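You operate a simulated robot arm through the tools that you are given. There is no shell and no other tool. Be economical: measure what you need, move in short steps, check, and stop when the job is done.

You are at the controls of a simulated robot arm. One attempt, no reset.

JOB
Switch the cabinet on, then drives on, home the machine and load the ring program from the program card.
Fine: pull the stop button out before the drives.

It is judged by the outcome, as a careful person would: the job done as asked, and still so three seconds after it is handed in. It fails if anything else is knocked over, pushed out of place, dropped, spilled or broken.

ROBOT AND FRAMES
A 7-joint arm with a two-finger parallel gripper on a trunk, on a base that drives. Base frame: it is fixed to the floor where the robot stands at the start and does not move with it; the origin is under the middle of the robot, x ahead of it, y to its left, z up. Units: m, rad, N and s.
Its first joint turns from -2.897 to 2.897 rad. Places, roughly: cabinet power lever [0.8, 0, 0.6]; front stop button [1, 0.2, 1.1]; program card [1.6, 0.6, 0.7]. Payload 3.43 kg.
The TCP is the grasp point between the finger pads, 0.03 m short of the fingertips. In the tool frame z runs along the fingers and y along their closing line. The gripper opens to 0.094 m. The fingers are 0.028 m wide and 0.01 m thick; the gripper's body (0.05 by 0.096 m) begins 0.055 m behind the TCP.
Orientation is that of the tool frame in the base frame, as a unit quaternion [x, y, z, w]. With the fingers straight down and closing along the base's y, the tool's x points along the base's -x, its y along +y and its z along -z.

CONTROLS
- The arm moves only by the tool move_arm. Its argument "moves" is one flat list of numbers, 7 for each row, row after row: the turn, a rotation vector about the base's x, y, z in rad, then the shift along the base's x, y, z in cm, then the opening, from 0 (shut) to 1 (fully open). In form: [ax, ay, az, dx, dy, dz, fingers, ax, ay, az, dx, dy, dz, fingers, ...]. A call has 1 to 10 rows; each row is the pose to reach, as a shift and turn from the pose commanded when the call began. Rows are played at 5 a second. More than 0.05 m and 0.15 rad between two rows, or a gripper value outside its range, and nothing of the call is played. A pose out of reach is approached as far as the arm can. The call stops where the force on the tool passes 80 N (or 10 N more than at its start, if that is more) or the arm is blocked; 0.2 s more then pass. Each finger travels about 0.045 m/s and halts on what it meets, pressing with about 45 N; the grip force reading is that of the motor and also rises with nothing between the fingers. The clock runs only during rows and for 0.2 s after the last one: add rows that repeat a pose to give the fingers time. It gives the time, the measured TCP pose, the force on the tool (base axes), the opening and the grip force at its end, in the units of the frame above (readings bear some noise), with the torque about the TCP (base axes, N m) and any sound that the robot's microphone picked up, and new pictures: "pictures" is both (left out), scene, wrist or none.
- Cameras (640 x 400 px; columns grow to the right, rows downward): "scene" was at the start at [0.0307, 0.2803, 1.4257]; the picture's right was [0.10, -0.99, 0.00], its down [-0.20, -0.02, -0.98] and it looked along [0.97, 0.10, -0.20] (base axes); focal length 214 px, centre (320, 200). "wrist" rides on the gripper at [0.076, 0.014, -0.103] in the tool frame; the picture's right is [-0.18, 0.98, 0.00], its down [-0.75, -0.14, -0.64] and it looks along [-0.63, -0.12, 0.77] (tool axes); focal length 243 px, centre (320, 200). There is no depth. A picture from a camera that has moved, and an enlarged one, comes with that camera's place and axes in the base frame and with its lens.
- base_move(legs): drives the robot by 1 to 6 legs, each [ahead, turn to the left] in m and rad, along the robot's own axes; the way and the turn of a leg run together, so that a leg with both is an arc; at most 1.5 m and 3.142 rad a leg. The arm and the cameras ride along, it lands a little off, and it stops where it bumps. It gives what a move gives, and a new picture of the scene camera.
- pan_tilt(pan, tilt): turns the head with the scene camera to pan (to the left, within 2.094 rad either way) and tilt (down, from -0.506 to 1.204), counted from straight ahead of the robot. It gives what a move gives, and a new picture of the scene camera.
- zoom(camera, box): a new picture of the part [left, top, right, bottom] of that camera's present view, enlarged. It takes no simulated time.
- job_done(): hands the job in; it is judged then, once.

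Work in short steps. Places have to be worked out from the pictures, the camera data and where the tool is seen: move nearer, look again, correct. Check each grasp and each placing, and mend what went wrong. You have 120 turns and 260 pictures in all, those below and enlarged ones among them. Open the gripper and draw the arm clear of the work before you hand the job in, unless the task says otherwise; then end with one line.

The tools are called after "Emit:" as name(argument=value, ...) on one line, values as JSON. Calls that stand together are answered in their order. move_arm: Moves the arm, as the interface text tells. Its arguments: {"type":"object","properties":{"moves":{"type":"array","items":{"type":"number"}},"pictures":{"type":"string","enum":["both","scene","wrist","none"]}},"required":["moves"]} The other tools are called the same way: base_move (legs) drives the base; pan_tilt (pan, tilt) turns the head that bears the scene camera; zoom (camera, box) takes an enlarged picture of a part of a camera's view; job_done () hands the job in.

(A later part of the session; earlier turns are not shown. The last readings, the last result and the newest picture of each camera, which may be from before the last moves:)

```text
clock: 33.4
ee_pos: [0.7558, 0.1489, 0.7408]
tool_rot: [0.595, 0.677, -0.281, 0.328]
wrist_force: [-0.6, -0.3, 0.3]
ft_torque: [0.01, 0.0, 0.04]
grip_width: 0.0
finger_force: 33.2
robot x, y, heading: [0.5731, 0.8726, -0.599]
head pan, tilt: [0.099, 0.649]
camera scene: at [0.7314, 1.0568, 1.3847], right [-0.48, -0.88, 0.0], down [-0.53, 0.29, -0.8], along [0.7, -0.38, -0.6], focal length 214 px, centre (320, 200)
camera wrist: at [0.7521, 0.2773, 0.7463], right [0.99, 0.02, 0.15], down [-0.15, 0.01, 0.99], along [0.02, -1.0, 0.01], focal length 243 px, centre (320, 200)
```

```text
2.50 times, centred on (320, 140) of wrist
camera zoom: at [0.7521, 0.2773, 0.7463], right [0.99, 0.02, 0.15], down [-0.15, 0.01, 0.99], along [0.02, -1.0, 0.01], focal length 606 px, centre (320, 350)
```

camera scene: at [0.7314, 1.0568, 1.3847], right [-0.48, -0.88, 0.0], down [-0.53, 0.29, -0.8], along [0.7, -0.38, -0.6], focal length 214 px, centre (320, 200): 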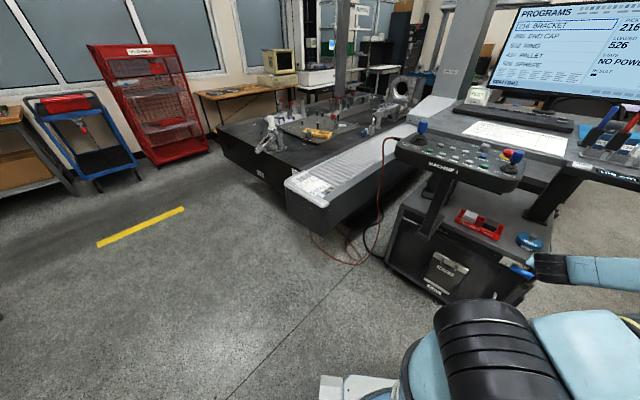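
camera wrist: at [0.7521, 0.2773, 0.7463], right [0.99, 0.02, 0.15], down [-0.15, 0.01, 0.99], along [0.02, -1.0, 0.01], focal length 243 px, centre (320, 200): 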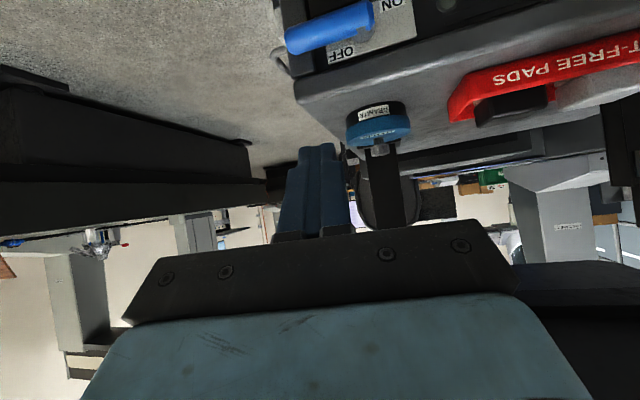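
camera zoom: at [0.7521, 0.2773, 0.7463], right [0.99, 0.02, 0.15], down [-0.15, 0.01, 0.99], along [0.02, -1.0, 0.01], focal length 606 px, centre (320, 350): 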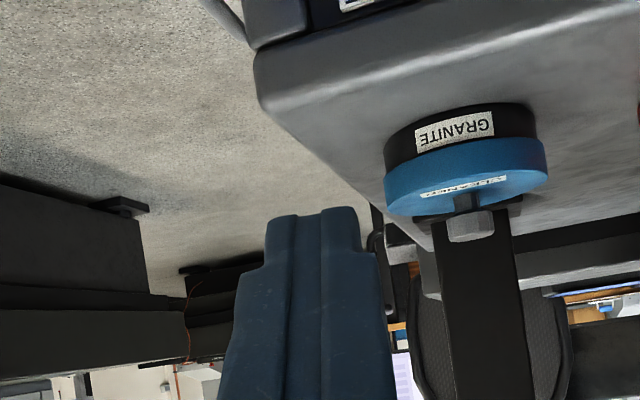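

Handle position confirmed (tip ≈ [0.75,0.016,0.577]). Move to just above the handle's free end.

Emit:
move_arm(moves=[0, 0, 0, 0.5, -3, -2.7, 0, 0, 0, 0, 1, -6, -5.4, 0, 0, 0, 0, 1.6, -9.3, -8.1, 0])

Emit:
zoom(camera="scene", box=[480, 230, 560, 290])

```text
clock: 34.2
ee_pos: [0.7727, 0.0566, 0.6589]
tool_rot: [0.594, 0.679, -0.28, 0.329]
wrist_force: [-0.1, 0.5, 0.8]
ft_torque: [-0.01, 0.01, 0.02]
grip_width: 0.0
finger_force: 33.1
robot x, y, heading: [0.5702, 0.8716, -0.598]
head pan, tilt: [0.099, 0.649]
camera scene: at [0.7316, 1.0567, 1.3847], right [-0.48, -0.88, 0.0], down [-0.53, 0.29, -0.8], along [0.7, -0.38, -0.6], focal length 214 px, centre (320, 200)
camera wrist: at [0.7695, 0.1851, 0.6651], right [0.99, 0.02, 0.15], down [-0.15, 0.01, 0.99], along [0.02, -1.0, 0.01], focal length 243 px, centre (320, 200)
```

scene: 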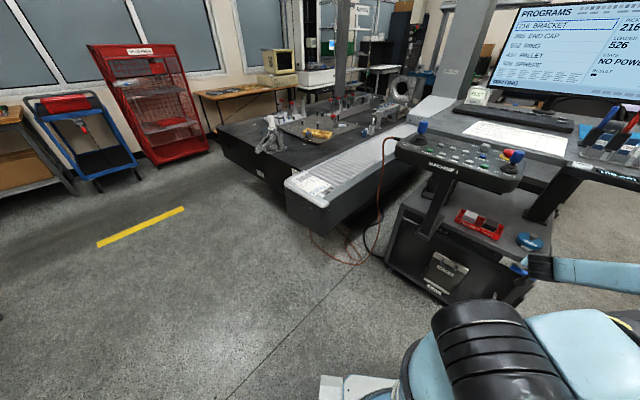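
wrist: 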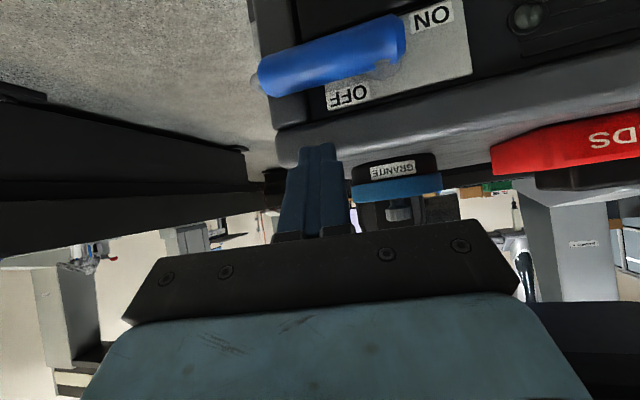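

```text
6.67 times, centred on (520, 260) of scene
camera zoom: at [0.7316, 1.0567, 1.3847], right [-0.48, -0.88, 0.0], down [-0.53, 0.29, -0.8], along [0.7, -0.38, -0.6], focal length 1430 px, centre (-1013, -200)
```

zoom: 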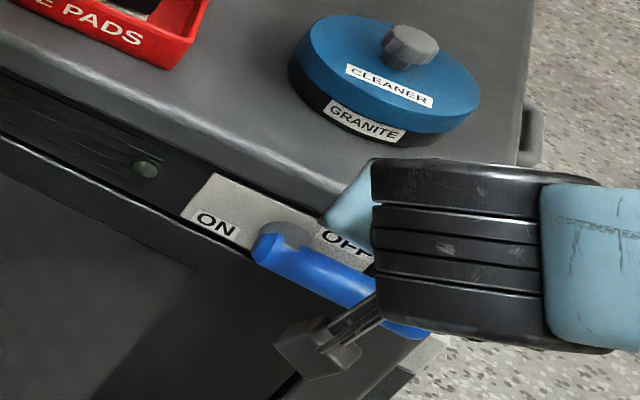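

I see OFF is upper-front and ON lower-rear on the plate, so the handle likely swings down. Fingertips hang over the handle; press down gently in steps.

Emit:
move_arm(moves=[0, 0, 0, 0, 0, -2, 0, 0, 0, 0, 0, 0, -3.5, 0, 0, 0, 0, 0, 0, -4.5, 0, 0, 0, 0, 0, 0, -5.2, 0])

```text
clock: 35.2
ee_pos: [0.7746, 0.0568, 0.6072]
tool_rot: [0.595, 0.678, -0.281, 0.329]
wrist_force: [-0.4, 0.2, -0.4]
ft_torque: [0.03, 0.03, -0.01]
grip_width: 0.0001
finger_force: 33.0
robot x, y, heading: [0.5725, 0.8693, -0.594]
head pan, tilt: [0.099, 0.649]
camera scene: at [0.7318, 1.0565, 1.3847], right [-0.48, -0.88, 0.0], down [-0.53, 0.29, -0.8], along [0.7, -0.38, -0.6], focal length 214 px, centre (320, 200)
camera wrist: at [0.7703, 0.1859, 0.6122], right [0.99, 0.02, 0.15], down [-0.15, 0.01, 0.99], along [0.02, -1.0, 0.01], focal length 243 px, centre (320, 200)
```

scene: 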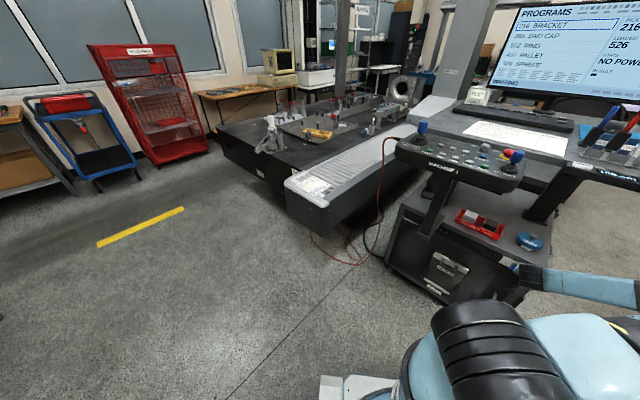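
wrist: 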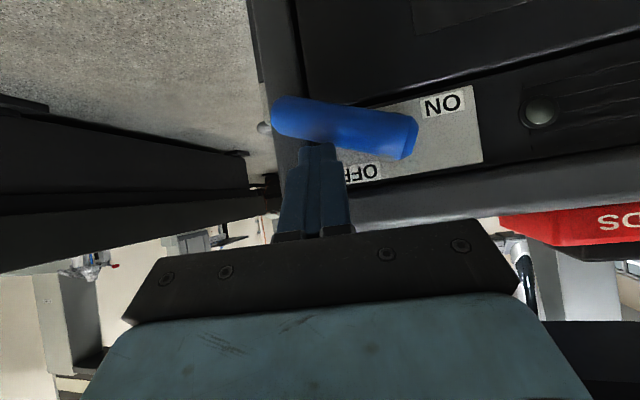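

The handle is turning down with almost no resistance. Follow its arc downward then rearward.

Emit:
move_arm(moves=[0, 0, 0, 0.3, 0, -1.5, 0, 0, 0, 0, 1, 0.2, -3, 0, 0, 0, 0, 2.2, 0.6, -4.2, 0, 0, 0, 0, 3.4, 1, -4.7, 0])

```text
clock: 36.2
ee_pos: [0.7965, 0.0623, 0.5639]
tool_rot: [0.597, 0.673, -0.289, 0.328]
wrist_force: [-57.0, 0.9, 31.6]
ft_torque: [-0.59, 0.15, -1.04]
grip_width: 0.0001
finger_force: 32.5
robot x, y, heading: [0.5676, 0.8706, -0.599]
head pan, tilt: [0.099, 0.649]
camera scene: at [0.7297, 1.0581, 1.3848], right [-0.48, -0.88, 0.0], down [-0.53, 0.29, -0.8], along [0.7, -0.38, -0.6], focal length 214 px, centre (320, 200)
camera wrist: at [0.7951, 0.1916, 0.5677], right [0.99, 0.01, 0.15], down [-0.15, 0.02, 0.99], along [0.0, -1.0, 0.02], focal length 243 px, centre (320, 200)
```

scene: 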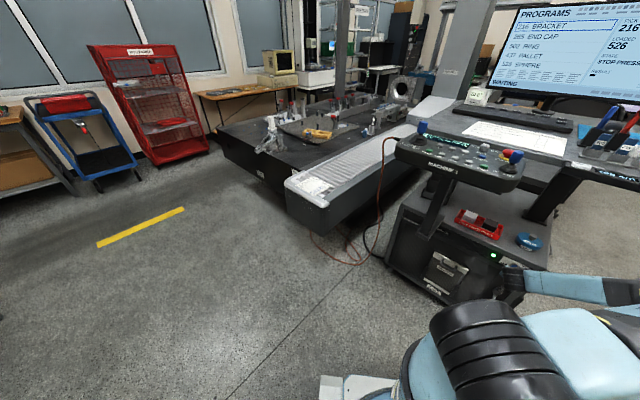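
wrist: 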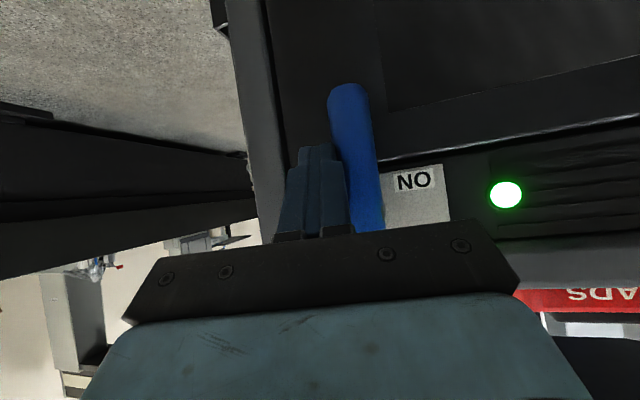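

Power is on (green lamp; screen shows STOP PRESSED). Back the fingers off forward, then outward and up.

Emit:
move_arm(moves=[0, 0, 0, -2, 0, 0, 0, 0, 0, 0, -3.5, 2, 0, 0, 0, 0, 0, -4, 6, 1.5, 0, 0, 0, 0, -5, 10, 4, 0, 0, 0, 0, -6, 13, 7, 0, 0, 0, 0, -8, 16, 10, 0, 0, 0, 0, -10, 19, 13, 0, 0, 0, 0, -13, 21, 16, 0, 0, 0, 0, -16, 22.5, 19, 0, 0, 0, 0, -18, 24, 22, 0])

Emit:
zoom(camera="scene", box=[480, 0, 640, 100])

Emit:
zoom(camera="scene", box=[390, 110, 530, 200])

Emit:
zoom(camera="scene", box=[440, 80, 600, 170])

```text
clock: 38.4
ee_pos: [0.6238, 0.2943, 0.7757]
tool_rot: [0.594, 0.678, -0.28, 0.329]
wrist_force: [-0.6, 0.6, 0.1]
ft_torque: [0.01, 0.03, 0.0]
grip_width: 0.0
finger_force: 33.5
out of reach, approached as far as the arm can: row 10
robot x, y, heading: [0.5707, 0.8743, -0.594]
head pan, tilt: [0.099, 0.649]
camera scene: at [0.7317, 1.0563, 1.3848], right [-0.48, -0.88, 0.0], down [-0.53, 0.29, -0.8], along [0.7, -0.38, -0.6], focal length 214 px, centre (320, 200)
camera wrist: at [0.6203, 0.4239, 0.7821], right [0.99, 0.02, 0.15], down [-0.15, 0.01, 0.99], along [0.02, -1.0, 0.01], focal length 243 px, centre (320, 200)
```

scene: 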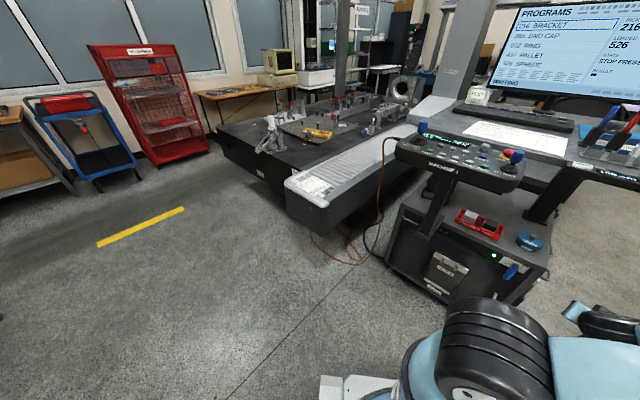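
wrist: 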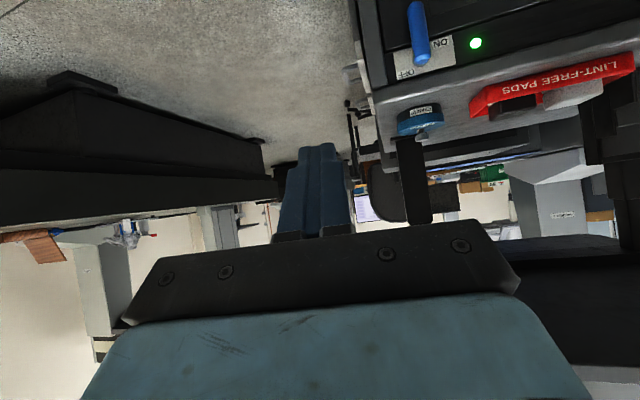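

```text
4.00 times, centred on (560, 50) of scene
camera zoom: at [0.7317, 1.0563, 1.3848], right [-0.48, -0.88, 0.0], down [-0.53, 0.29, -0.8], along [0.7, -0.38, -0.6], focal length 858 px, centre (-640, 800)
```

zoom: 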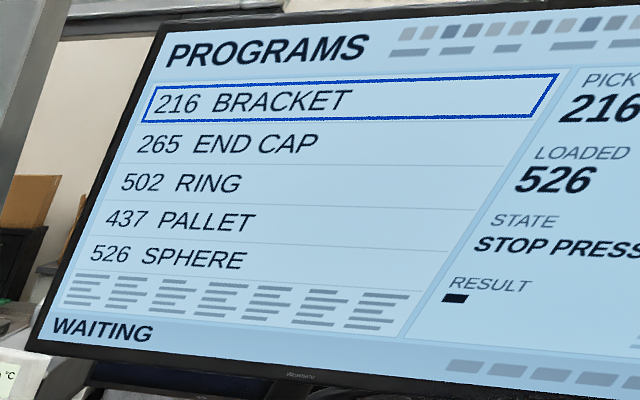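

```text
4.44 times, centred on (460, 155) of scene
camera zoom: at [0.7317, 1.0563, 1.3848], right [-0.48, -0.88, 0.0], down [-0.53, 0.29, -0.8], along [0.7, -0.38, -0.6], focal length 953 px, centre (-302, 400)
```

zoom: 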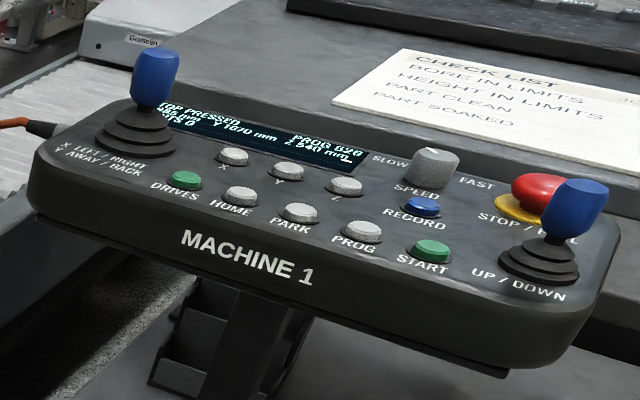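

```text
4.00 times, centred on (520, 125) of scene
camera zoom: at [0.7317, 1.0563, 1.3848], right [-0.48, -0.88, 0.0], down [-0.53, 0.29, -0.8], along [0.7, -0.38, -0.6], focal length 858 px, centre (-480, 500)
```

zoom: 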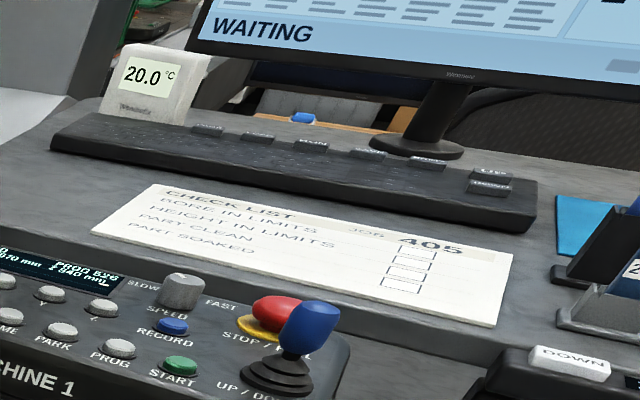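

Emit:
zoom(camera="scene", box=[485, 107, 575, 135])

Emit:
zoom(camera="scene", box=[485, 105, 530, 130])

Emit:
zoom(camera="scene", box=[525, 110, 575, 138])

```text
7.11 times, centred on (530, 121) of scene
camera zoom: at [0.7317, 1.0563, 1.3848], right [-0.48, -0.88, 0.0], down [-0.53, 0.29, -0.8], along [0.7, -0.38, -0.6], focal length 1525 px, centre (-1173, 762)
```

zoom: 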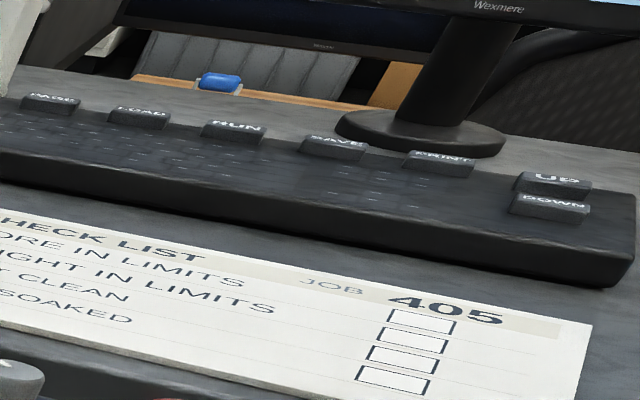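

```text
14.22 times, centred on (508, 118) of scene
camera zoom: at [0.7317, 1.0563, 1.3848], right [-0.48, -0.88, 0.0], down [-0.53, 0.29, -0.8], along [0.7, -0.38, -0.6], focal length 3050 px, centre (-2347, 1373)
```

zoom: 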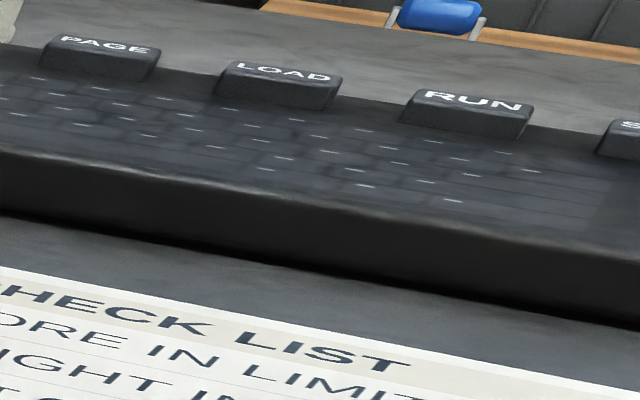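

```text
12.80 times, centred on (550, 124) of scene
camera zoom: at [0.7317, 1.0563, 1.3848], right [-0.48, -0.88, 0.0], down [-0.53, 0.29, -0.8], along [0.7, -0.38, -0.6], focal length 2745 px, centre (-2624, 1173)
```

zoom: 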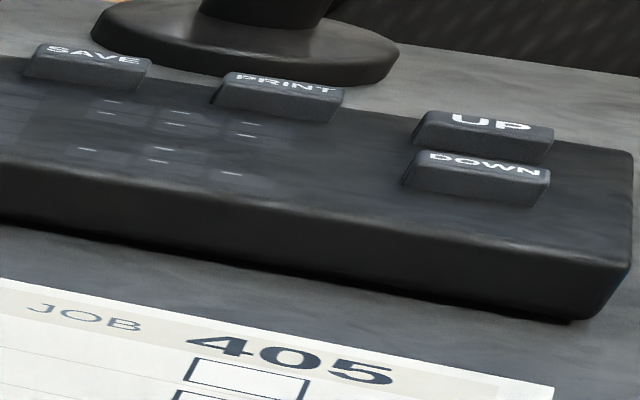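

The keyboard has UP/DOWN and LOAD keys, so ring 502 = two DOWN presses then LOAD (to do later). Now raise the arm and bring the tool vertical again for the stop button.

Emit:
move_arm(moves=[0.088, 0.0126, 0, 0.4, 1, 4.4, 0, 0.177, 0.025, 0, 0.8, 2, 8.8, 0, 0.265, 0.038, 0, 1.2, 3, 13.2, 0, 0.354, 0.05, 0, 1.6, 4, 17.6, 0, 0.442, 0.063, 0, 2, 5, 22, 0, 0.53, 0.076, 0, 3, 6, 26.4, 0, 0.619, 0.088, 0, 4, 7, 30.8, 0.3, 0.707, 0.1, 0, 5, 8, 35, 0.6, 0.796, 0.113, 0, 6, 9, 39.2, 0.7, 0.884, 0.126, 0, 8, 10, 43.4, 0.75])

```text
clock: 40.6
ee_pos: [0.7056, 0.3963, 1.2087]
tool_rot: [0.66, 0.751, 0.0, 0.0]
wrist_force: [-0.3, 0.3, 0.0]
ft_torque: [0.02, 0.01, 0.0]
grip_width: 0.0705
finger_force: 0.0
out of reach, approached as far as the arm can: row 1, 2
robot x, y, heading: [0.5711, 0.869, -0.596]
head pan, tilt: [0.099, 0.649]
camera scene: at [0.7318, 1.0564, 1.3848], right [-0.48, -0.88, 0.0], down [-0.53, 0.29, -0.8], along [0.7, -0.38, -0.6], focal length 214 px, centre (320, 200)
camera wrist: at [0.7092, 0.4749, 1.3126], right [1.0, -0.06, 0.0], down [-0.04, -0.77, 0.64], along [-0.04, -0.64, -0.77], focal length 243 px, centre (320, 200)
```

scene: 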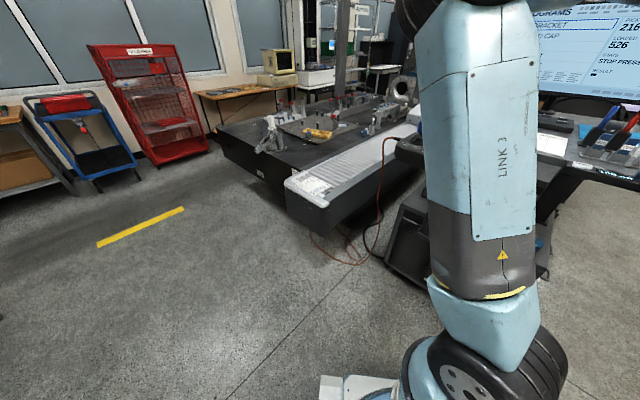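
wrist: 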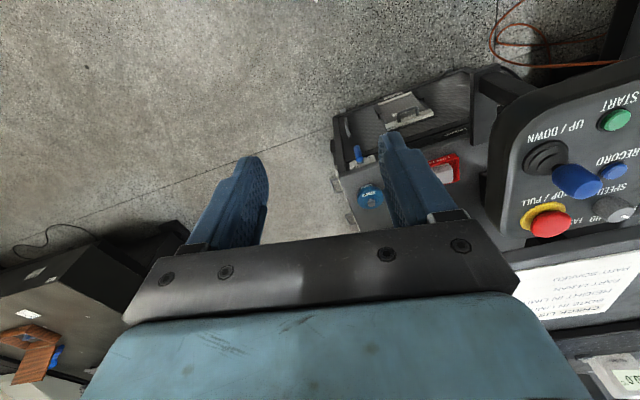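

The wrist view agrees: stop at ≈ [1.0, 0.234, 1.09]. Move to hover above it with the closing line avoiding joystick and speed knob.

Emit:
move_arm(moves=[0, 0, 0.134, 1, 0, 3, 0.75, 0, 0, 0.268, 4, -1, 6, 0.75, 0, 0, 0.402, 7.5, -3, 6, 0.75, 0, 0, 0.536, 11, -5, 6, 0.75, 0, 0, 0.67, 14.5, -7, 6, 0.75, 0, 0, 0.804, 18, -9, 6, 0.75, 0, 0, 0.938, 21.5, -11, 6, 0.75, 0, 0, 1.072, 25, -13, 6, 0.75, 0, 0, 1.206, 27.5, -15, 6, 0.75, 0, 0, 1.34, 29.3, -16.2, 6, 0.75])

Emit:
zoom(camera="wrist", box=[200, 80, 440, 240])

```text
clock: 42.8
ee_pos: [0.9946, 0.2293, 1.2716]
tool_rot: [0.049, 0.999, 0.001, 0.0]
wrist_force: [0.3, 0.2, 0.4]
ft_torque: [-0.03, -0.03, 0.0]
grip_width: 0.0707
finger_force: 0.1
robot x, y, heading: [0.5694, 0.8752, -0.596]
head pan, tilt: [0.099, 0.649]
camera scene: at [0.732, 1.0567, 1.3847], right [-0.48, -0.88, 0.0], down [-0.53, 0.29, -0.8], along [0.7, -0.38, -0.6], focal length 214 px, centre (320, 200)
camera wrist: at [0.9203, 0.2524, 1.3739], right [0.28, 0.96, 0.0], down [0.74, -0.22, 0.64], along [0.62, -0.18, -0.77], focal length 243 px, centre (320, 200)
```

scene: 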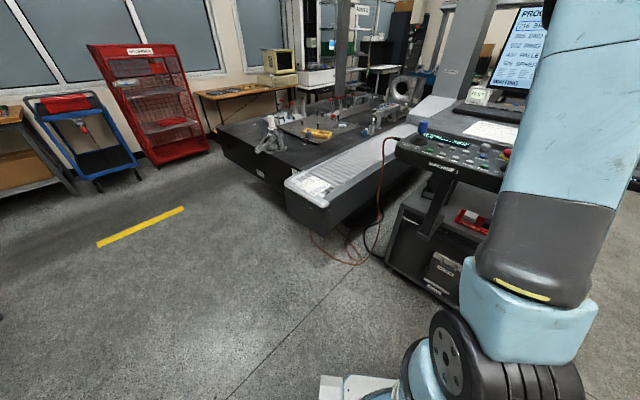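
wrist: 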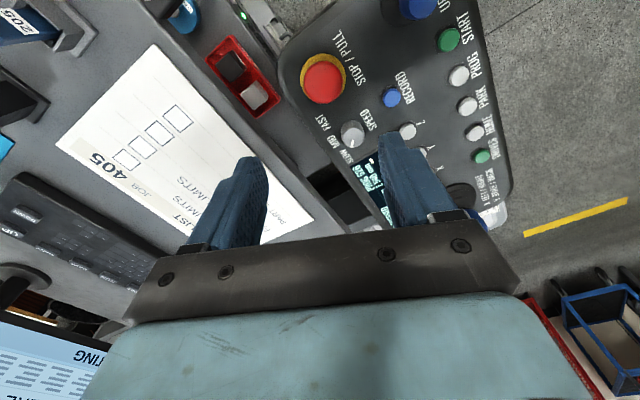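

```text
2.50 times, centred on (320, 160) of wrist
camera zoom: at [0.9203, 0.2524, 1.3739], right [0.28, 0.96, 0.0], down [0.74, -0.22, 0.64], along [0.62, -0.18, -0.77], focal length 606 px, centre (320, 300)
```

zoom: 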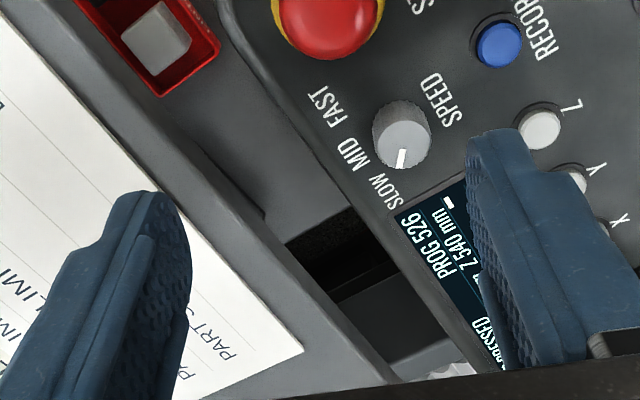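

Stop button measured at ≈ [0.990, 0.236]. Descend straight over it.

Emit:
move_arm(moves=[0, 0, 0, -0.2, 0.3, -4, 0.75, 0, 0, 0, -0.4, 0.7, -8, 0.75, 0, 0, 0, -0.4, 0.7, -11, 0.75, 0, 0, 0, -0.4, 0.7, -14, 0.75])

```text
clock: 43.8
ee_pos: [0.9921, 0.2388, 1.1305]
tool_rot: [0.051, 0.999, 0.001, 0.0]
wrist_force: [-0.3, -0.4, -1.0]
ft_torque: [-0.02, -0.02, 0.03]
grip_width: 0.0705
finger_force: 0.1
robot x, y, heading: [0.5726, 0.8674, -0.599]
head pan, tilt: [0.099, 0.649]
camera scene: at [0.732, 1.0566, 1.3847], right [-0.48, -0.88, 0.0], down [-0.53, 0.29, -0.8], along [0.7, -0.38, -0.6], focal length 214 px, centre (320, 200)
camera wrist: at [0.9173, 0.2608, 1.2324], right [0.28, 0.96, 0.0], down [0.73, -0.22, 0.64], along [0.62, -0.18, -0.77], focal length 243 px, centre (320, 200)
```

scene: 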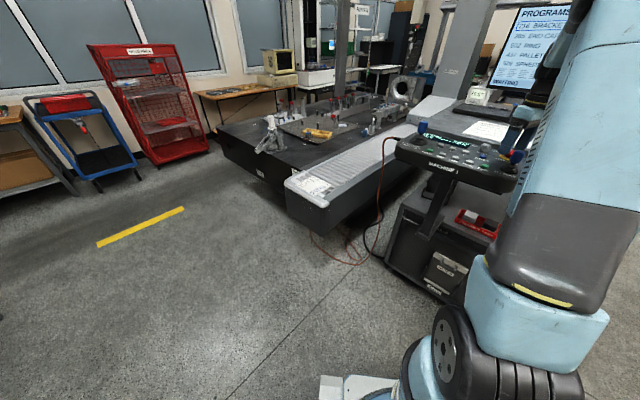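
wrist: 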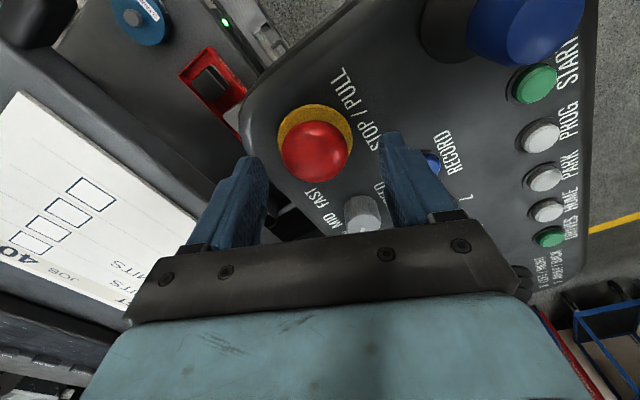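

Well aligned (cap center ≈ [0.989, 0.238]). Lower 2.2 cm and close.

Emit:
move_arm(moves=[0, 0, 0, -0.2, 0, -1.2, 0.75, 0, 0, 0, -0.2, 0, -2.2, 0.75, 0, 0, 0, -0.2, 0, -2.2, 0.4, 0, 0, 0, -0.2, 0, -2.2, 0.3, 0, 0, 0, -0.2, 0, -2.2, 0.2, 0, 0, 0, -0.2, 0, -2.2, 0.2])

```text
clock: 45.2
ee_pos: [0.9901, 0.2385, 1.1104]
tool_rot: [0.051, 0.999, 0.0, 0.002]
wrist_force: [4.8, -3.1, 38.7]
ft_torque: [1.19, 0.39, -0.14]
grip_width: 0.0476
finger_force: 25.4
robot x, y, heading: [0.5742, 0.8695, -0.595]
head pan, tilt: [0.099, 0.649]
camera scene: at [0.7314, 1.0575, 1.3847], right [-0.48, -0.88, 0.0], down [-0.53, 0.29, -0.8], along [0.7, -0.38, -0.6], focal length 214 px, centre (320, 200)
camera wrist: at [0.9145, 0.2613, 1.2127], right [0.28, 0.96, 0.0], down [0.73, -0.22, 0.64], along [0.62, -0.18, -0.76], focal length 243 px, centre (320, 200)
```

scene: 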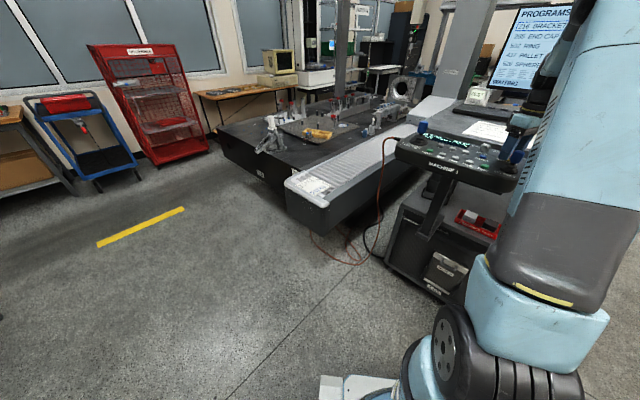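
wrist: 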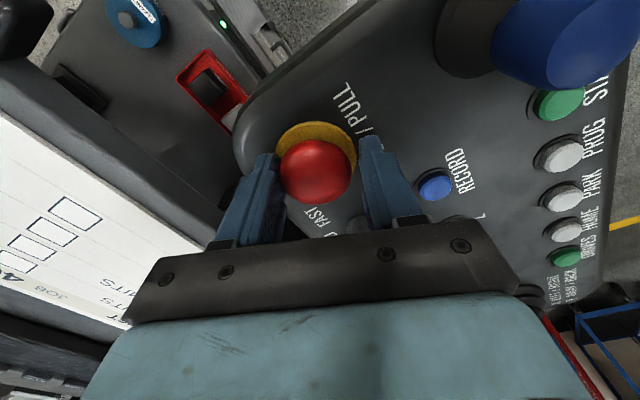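

Cap is gripped (0.048 m). Squeeze and pull up.

Emit:
move_arm(moves=[0, 0, 0, 0, 0, 0.3, 0, 0, 0, 0, 0, 0, 0.6, 0, 0, 0, 0, 0, 0, 1.2, 0, 0, 0, 0, 0, 0, 2, 0, 0, 0, 0, 0, 0, 2.6, 0])

Emit:
zoom(camera="scene", box=[390, 110, 530, 200])

```text
clock: 46.4
ee_pos: [0.9885, 0.2362, 1.1323]
tool_rot: [0.051, 0.999, 0.003, -0.001]
wrist_force: [-6.8, -36.6, -38.4]
ft_torque: [-0.64, 0.05, -0.05]
grip_width: 0.0419
finger_force: 45.2
robot x, y, heading: [0.5677, 0.8721, -0.601]
head pan, tilt: [0.099, 0.649]
camera scene: at [0.7331, 1.0532, 1.3851], right [-0.48, -0.88, 0.0], down [-0.53, 0.29, -0.8], along [0.7, -0.38, -0.61], focal length 214 px, centre (320, 200)
camera wrist: at [0.9145, 0.2579, 1.2352], right [0.28, 0.96, 0.0], down [0.74, -0.22, 0.64], along [0.61, -0.18, -0.77], focal length 243 px, centre (320, 200)
```

scene: 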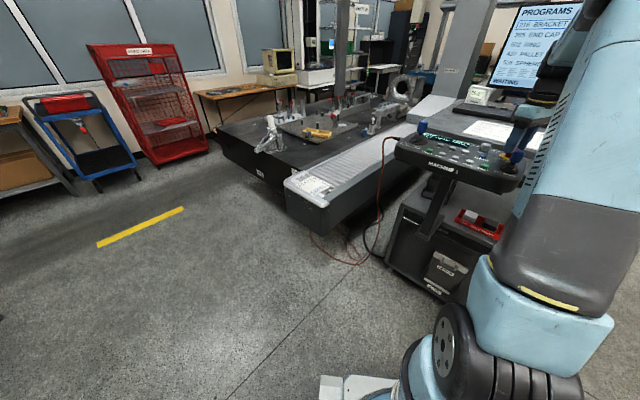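
wrist: 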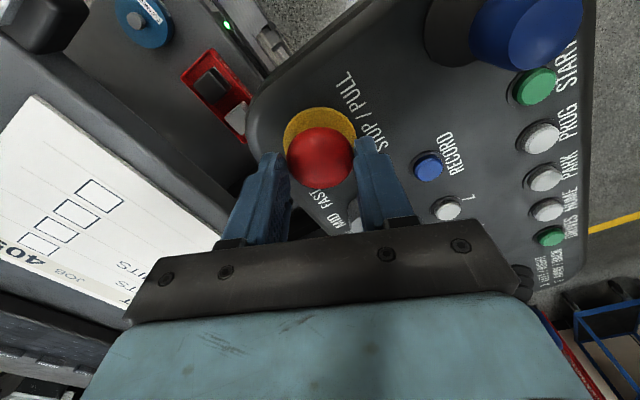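

```text
4.44 times, centred on (460, 155) of scene
camera zoom: at [0.7331, 1.0532, 1.3851], right [-0.48, -0.88, 0.0], down [-0.53, 0.29, -0.8], along [0.7, -0.38, -0.61], focal length 953 px, centre (-302, 400)
```

zoom: 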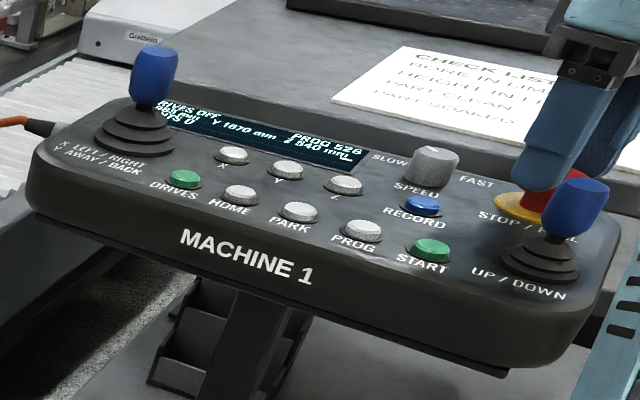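

Display now reads DRIVES OFF: the stop is released. Relax the pull, open, and rise.

Emit:
move_arm(moves=[0, 0, 0, 0, 0.3, -0.6, 0.2, 0, 0, 0, 0, 0.3, -0.6, 0.6, 0, 0, 0, 0, 0.3, -0.6, 0.75, 0, 0, 0, 0, 0.3, -0.6, 0.75, 0, 0, 0, 0, 0.3, 3, 0.75, 0, 0, 0, 0, 0.3, 7, 0.75, 0, 0, 0, 0, 0.3, 11, 0.5, 0, 0, 0, 0, 0.3, 14, 0, 0, 0, 0, 0, 0.3, 14, 0])

Emit:
zoom(camera="wrist", box=[240, 0, 560, 240])

```text
clock: 48.4
ee_pos: [0.9907, 0.2412, 1.2742]
tool_rot: [0.05, 0.999, 0.0, 0.0]
wrist_force: [-0.3, -0.2, 1.1]
ft_torque: [-0.01, 0.04, -0.04]
grip_width: 0.001
finger_force: 0.1
robot x, y, heading: [0.5744, 0.8699, -0.593]
head pan, tilt: [0.099, 0.649]
camera scene: at [0.732, 1.0565, 1.3847], right [-0.48, -0.88, 0.0], down [-0.53, 0.29, -0.8], along [0.7, -0.38, -0.6], focal length 214 px, centre (320, 200)
camera wrist: at [0.9162, 0.2646, 1.3774], right [0.28, 0.96, 0.0], down [0.73, -0.22, 0.64], along [0.62, -0.18, -0.77], focal length 243 px, centre (320, 200)
```

scene: 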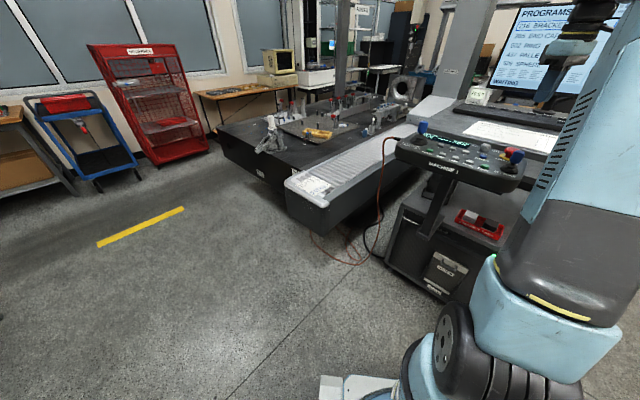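
wrist: 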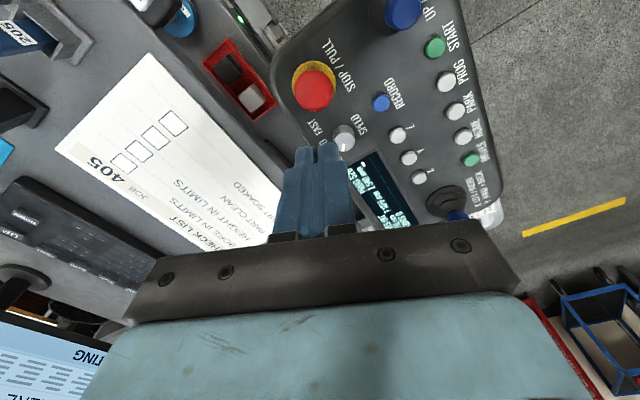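

```text
1.67 times, centred on (400, 120) of wrist
camera zoom: at [0.9162, 0.2646, 1.3774], right [0.28, 0.96, 0.0], down [0.73, -0.22, 0.64], along [0.62, -0.18, -0.77], focal length 404 px, centre (187, 333)
```

zoom: 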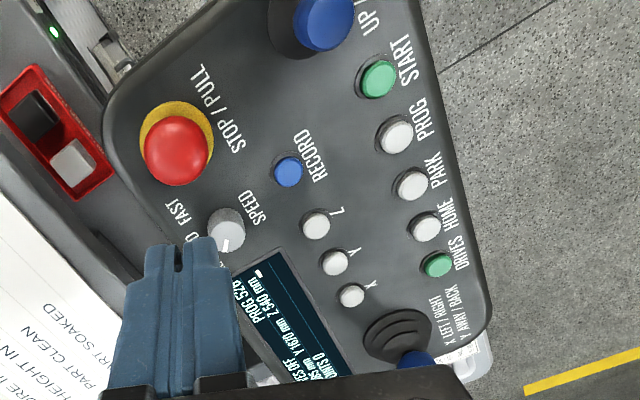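

Button positions confirmed: DRIVES ≈ [1.142,0.417]. Move above it with closed fingers and come down to just above.

Emit:
move_arm(moves=[0, 0, 0, 3, 3.5, 0, 0, 0, 0, 0, 6, 7, 0, 0, 0, 0, 0, 9, 10.5, 0, 0, 0, 0, 0, 12, 14, 0, 0, 0, 0, 0, 15.15, 17.6, 0, 0, 0, 0, 0, 15.15, 17.6, -5, 0, 0, 0, 0, 15.15, 17.6, -9.5, 0, 0, 0, 0, 15.15, 17.6, -13.4, 0])

Emit:
zoom(camera="wrist", box=[240, 60, 440, 240])

Emit:
zoom(camera="scene", box=[390, 100, 530, 200])

```text
clock: 50.2
ee_pos: [1.1404, 0.416, 1.1371]
tool_rot: [0.05, 0.999, -0.001, 0.001]
wrist_force: [0.1, 0.4, -0.6]
ft_torque: [0.02, -0.02, 0.01]
grip_width: 0.0002
finger_force: 33.1
robot x, y, heading: [0.5736, 0.8691, -0.594]
head pan, tilt: [0.099, 0.649]
camera scene: at [0.7319, 1.0566, 1.3847], right [-0.48, -0.88, 0.0], down [-0.53, 0.29, -0.8], along [0.7, -0.38, -0.6], focal length 214 px, centre (320, 200)
camera wrist: at [1.0655, 0.4393, 1.2402], right [0.28, 0.96, 0.0], down [0.73, -0.22, 0.64], along [0.62, -0.18, -0.77], focal length 243 px, centre (320, 200)
```

scene: 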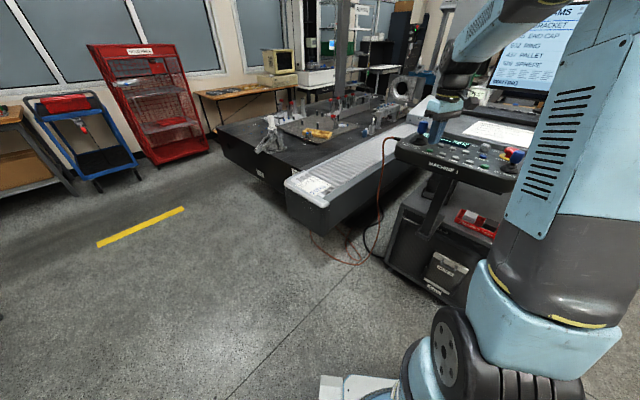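
wrist: 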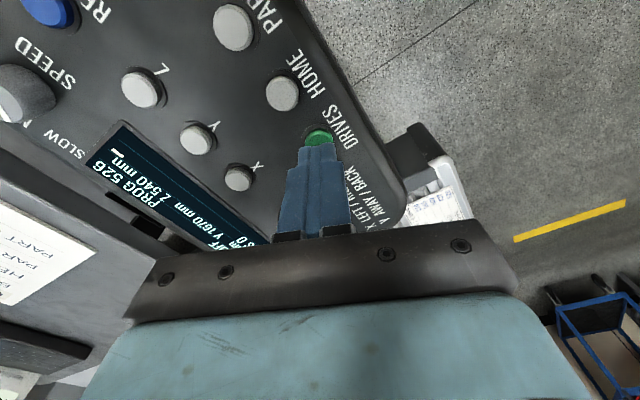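

```text
2.22 times, centred on (340, 150) of wrist
camera zoom: at [1.0655, 0.4393, 1.2402], right [0.28, 0.96, 0.0], down [0.73, -0.22, 0.64], along [0.62, -0.18, -0.77], focal length 539 px, centre (276, 311)
```

zoom: 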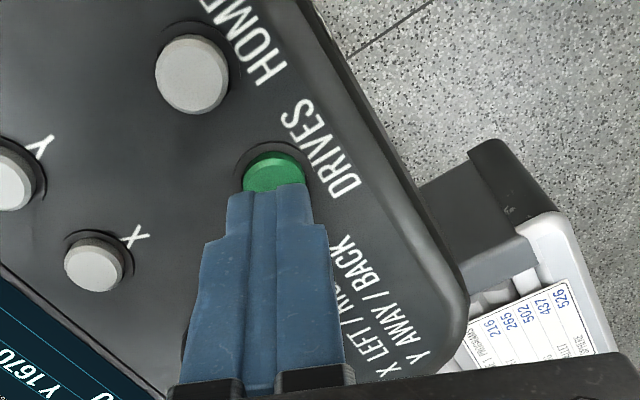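

```text
4.00 times, centred on (460, 150) of scene
camera zoom: at [0.7319, 1.0566, 1.3847], right [-0.48, -0.88, 0.0], down [-0.53, 0.29, -0.8], along [0.7, -0.38, -0.6], focal length 858 px, centre (-240, 400)
```

zoom: 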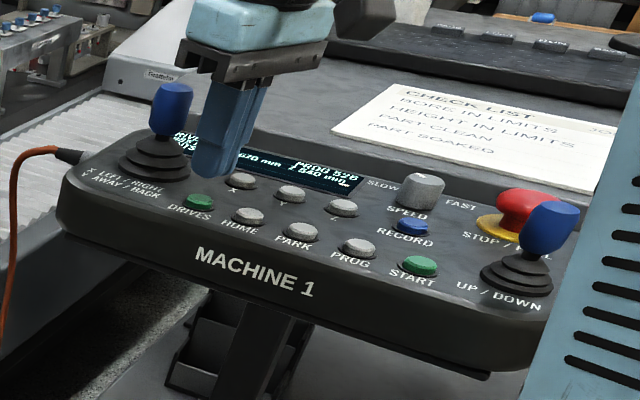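

Aligned over DRIVES. Press down gradually and come back.

Emit:
move_arm(moves=[0, 0, 0, 0, 0.1, -1.5, 0, 0, 0, 0, 0, 0.1, -2.4, 0, 0, 0, 0, 0, 0.1, -2.9, 0, 0, 0, 0, 0, 0.1, -2.9, 0], pictures="wrist")

Emit:
zoom(camera="scene", box=[390, 100, 530, 200])

```text
clock: 51.2
ee_pos: [1.1416, 0.4182, 1.1125]
tool_rot: [0.051, 0.999, -0.001, 0.003]
wrist_force: [10.2, -5.9, 51.6]
ft_torque: [-0.18, 0.06, -0.1]
grip_width: 0.0
finger_force: 33.4
robot x, y, heading: [0.5706, 0.87, -0.594]
head pan, tilt: [0.099, 0.649]
heard: click
camera wrist: at [1.0652, 0.4411, 1.2155], right [0.28, 0.96, 0.0], down [0.73, -0.21, 0.65], along [0.62, -0.18, -0.76], focal length 243 px, centre (320, 200)
```

wrist: 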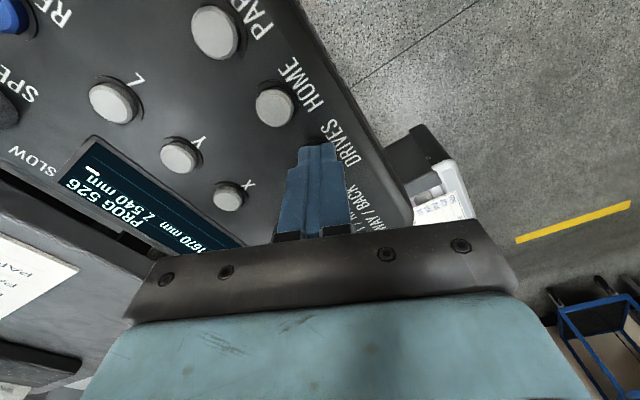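

```text
4.00 times, centred on (460, 150) of scene
camera zoom: at [0.731, 1.0574, 1.3847], right [-0.48, -0.88, 0.0], down [-0.53, 0.29, -0.8], along [0.7, -0.38, -0.6], focal length 858 px, centre (-240, 400)
```

zoom: 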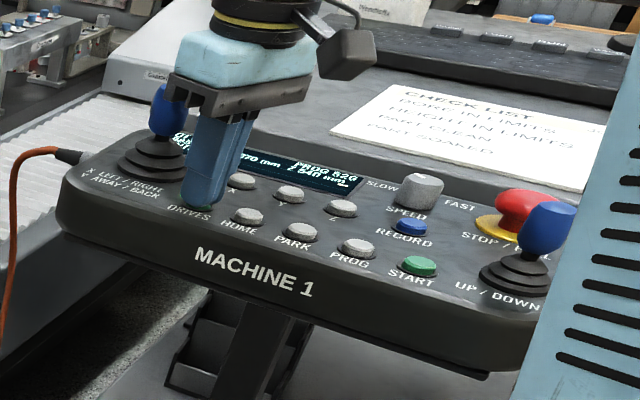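

Click heard. Raise, check the state, and shift over HOME.

Emit:
move_arm(moves=[0, 0, 0, 0, 0, 3, 0, 0, 0, 0, -2, -0.7, 3, 0, 0, 0, 0, -3.8, -1.35, 3, 0], pictures="wrist")

Emit:
zoom(camera="scene", box=[390, 100, 530, 200])

Emit:
zoom(camera="wrist", box=[60, 60, 360, 260])

```text
clock: 52.0
ee_pos: [1.1041, 0.405, 1.1394]
tool_rot: [0.051, 0.999, 0.001, 0.0]
wrist_force: [0.3, -0.2, -0.5]
ft_torque: [0.0, 0.01, 0.0]
grip_width: 0.0
finger_force: 32.8
robot x, y, heading: [0.57, 0.8707, -0.599]
head pan, tilt: [0.099, 0.649]
camera wrist: at [1.028, 0.4273, 1.2423], right [0.28, 0.96, 0.0], down [0.73, -0.22, 0.64], along [0.62, -0.18, -0.77], focal length 243 px, centre (320, 200)
```

wrist: 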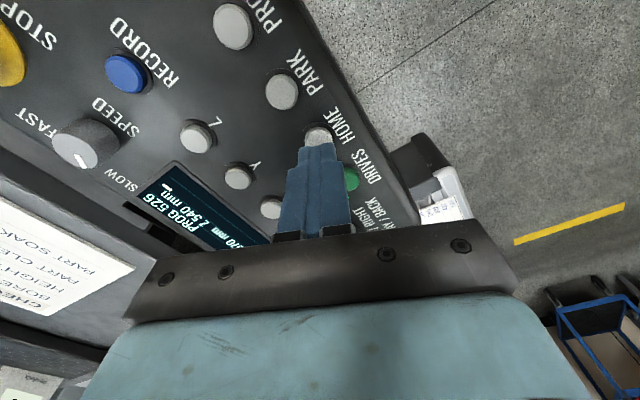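

```text
4.00 times, centred on (460, 150) of scene
camera zoom: at [0.7323, 1.0565, 1.3847], right [-0.48, -0.88, 0.0], down [-0.53, 0.29, -0.8], along [0.7, -0.38, -0.61], focal length 858 px, centre (-240, 400)
```

zoom: 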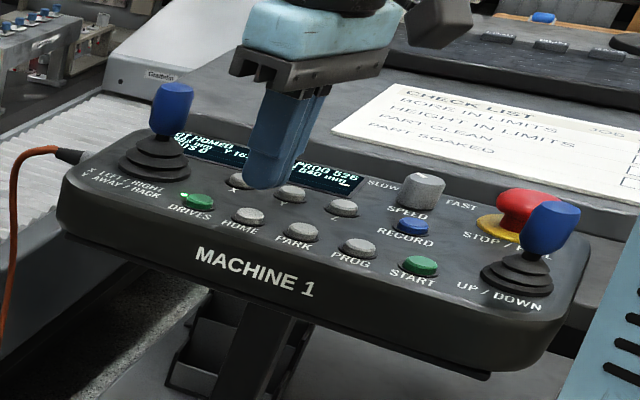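

```text
2.00 times, centred on (210, 160) of wrist
camera zoom: at [1.028, 0.4273, 1.2423], right [0.28, 0.96, 0.0], down [0.73, -0.22, 0.64], along [0.62, -0.18, -0.77], focal length 485 px, centre (540, 280)
```

zoom: 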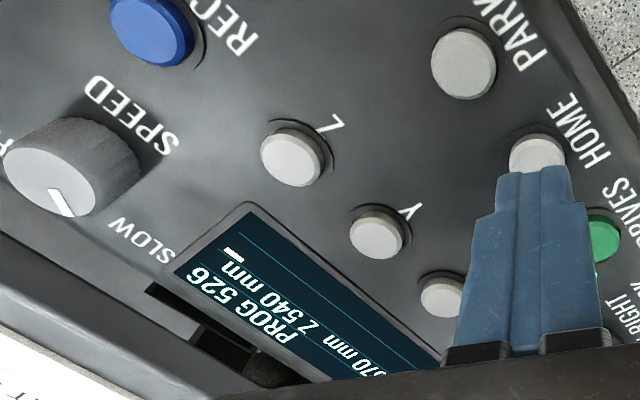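

State NOT HOMED: drives are on. Press HOME.

Emit:
move_arm(moves=[0, 0, 0, 0, 0, -1.8, 0, 0, 0, 0, 0, 0, -2.6, 0, 0, 0, 0, 0, 0, -3, 0, 0, 0, 0, 0, 0, -3, 0, 0, 0, 0, 0, 0, 0, 0, 0, 0, 0, 0, 0, 4, 0, 0, 0, 0, 0, 0, 8, 0], pictures="scene")

Emit:
zoom(camera="scene", box=[390, 100, 530, 200])

```text
clock: 53.6
ee_pos: [1.1046, 0.4054, 1.2198]
tool_rot: [0.05, 0.999, 0.0, -0.001]
wrist_force: [0.0, -1.2, -0.8]
ft_torque: [0.02, 0.04, -0.01]
grip_width: 0.0
finger_force: 32.7
robot x, y, heading: [0.5691, 0.8698, -0.598]
head pan, tilt: [0.099, 0.649]
heard: click
camera scene: at [0.7322, 1.0563, 1.3847], right [-0.48, -0.88, 0.0], down [-0.53, 0.29, -0.8], along [0.7, -0.38, -0.61], focal length 214 px, centre (320, 200)
```

scene: 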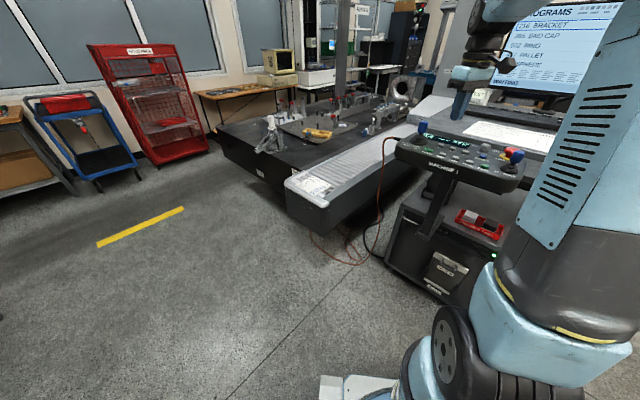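

```text
4.00 times, centred on (460, 150) of scene
camera zoom: at [0.7322, 1.0563, 1.3847], right [-0.48, -0.88, 0.0], down [-0.53, 0.29, -0.8], along [0.7, -0.38, -0.61], focal length 858 px, centre (-240, 400)
```

zoom: 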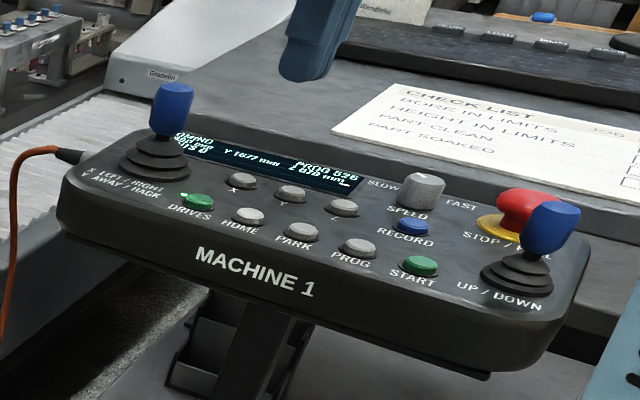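

HOMING is displayed. Move the hand over PROG at height while waiting for homing to finish.

Emit:
move_arm(moves=[0, 0, 0, -4, -1.3, 0, 0, 0, 0, 0, -7.6, -2.5, 0, 0, 0, 0, 0, -7.6, -2.5, 0, 0, 0, 0, 0, -7.6, -2.5, 0, 0, 0, 0, 0, -7.6, -2.5, 0, 0, 0, 0, 0, -7.6, -2.5, 0, 0, 0, 0, 0, -7.6, -2.5, 0, 0, 0, 0, 0, -7.6, -2.5, 0, 0, 0, 0, 0, -7.6, -2.5, 0, 0, 0, 0, 0, -7.6, -2.5, 0, 0], pictures="scene")

Emit:
zoom(camera="scene", box=[390, 100, 530, 200])

```text
clock: 55.8
ee_pos: [1.0283, 0.3806, 1.2187]
tool_rot: [0.051, 0.999, 0.002, 0.0]
wrist_force: [-0.6, 0.5, 0.1]
ft_torque: [-0.01, -0.01, 0.0]
grip_width: 0.0003
finger_force: 32.5
robot x, y, heading: [0.5731, 0.87, -0.599]
head pan, tilt: [0.099, 0.649]
camera scene: at [0.732, 1.0565, 1.3847], right [-0.48, -0.88, 0.0], down [-0.53, 0.29, -0.8], along [0.7, -0.38, -0.6], focal length 214 px, centre (320, 200)
```

scene: 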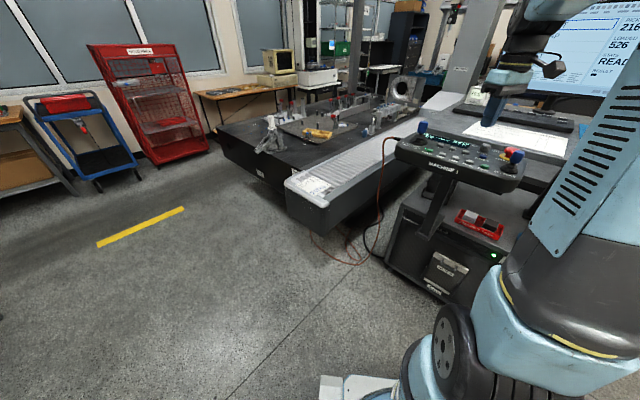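

```text
4.00 times, centred on (460, 150) of scene
camera zoom: at [0.732, 1.0565, 1.3847], right [-0.48, -0.88, 0.0], down [-0.53, 0.29, -0.8], along [0.7, -0.38, -0.6], focal length 858 px, centre (-240, 400)
```

zoom: 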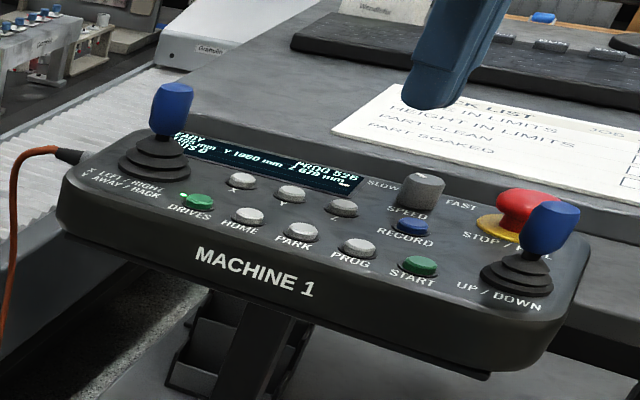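

Homed: READY. Descend to PROG, checking alignment before the press.

Emit:
move_arm(moves=[0, 0, 0, 0, 0, -4, 0, 0, 0, 0, 0, 0, -8, 0], pictures="wrist")

```text
clock: 56.4
ee_pos: [1.0275, 0.3819, 1.1389]
tool_rot: [0.051, 0.999, 0.001, 0.001]
wrist_force: [-0.5, 0.9, 0.2]
ft_torque: [0.0, -0.02, 0.02]
grip_width: 0.0
finger_force: 32.4
robot x, y, heading: [0.5716, 0.8696, -0.599]
head pan, tilt: [0.099, 0.649]
camera wrist: at [0.9523, 0.4037, 1.2417], right [0.28, 0.96, 0.0], down [0.73, -0.22, 0.64], along [0.62, -0.18, -0.77], focal length 243 px, centre (320, 200)
```

wrist: 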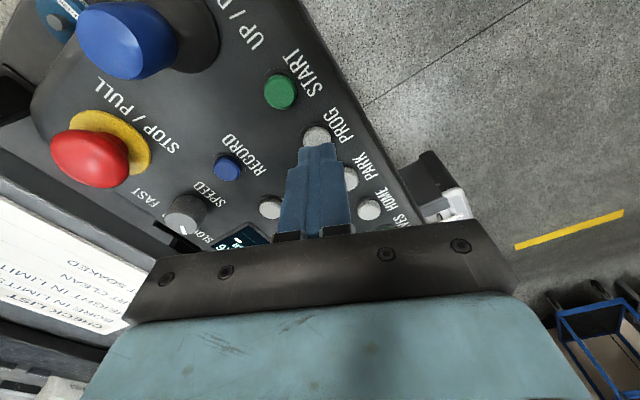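

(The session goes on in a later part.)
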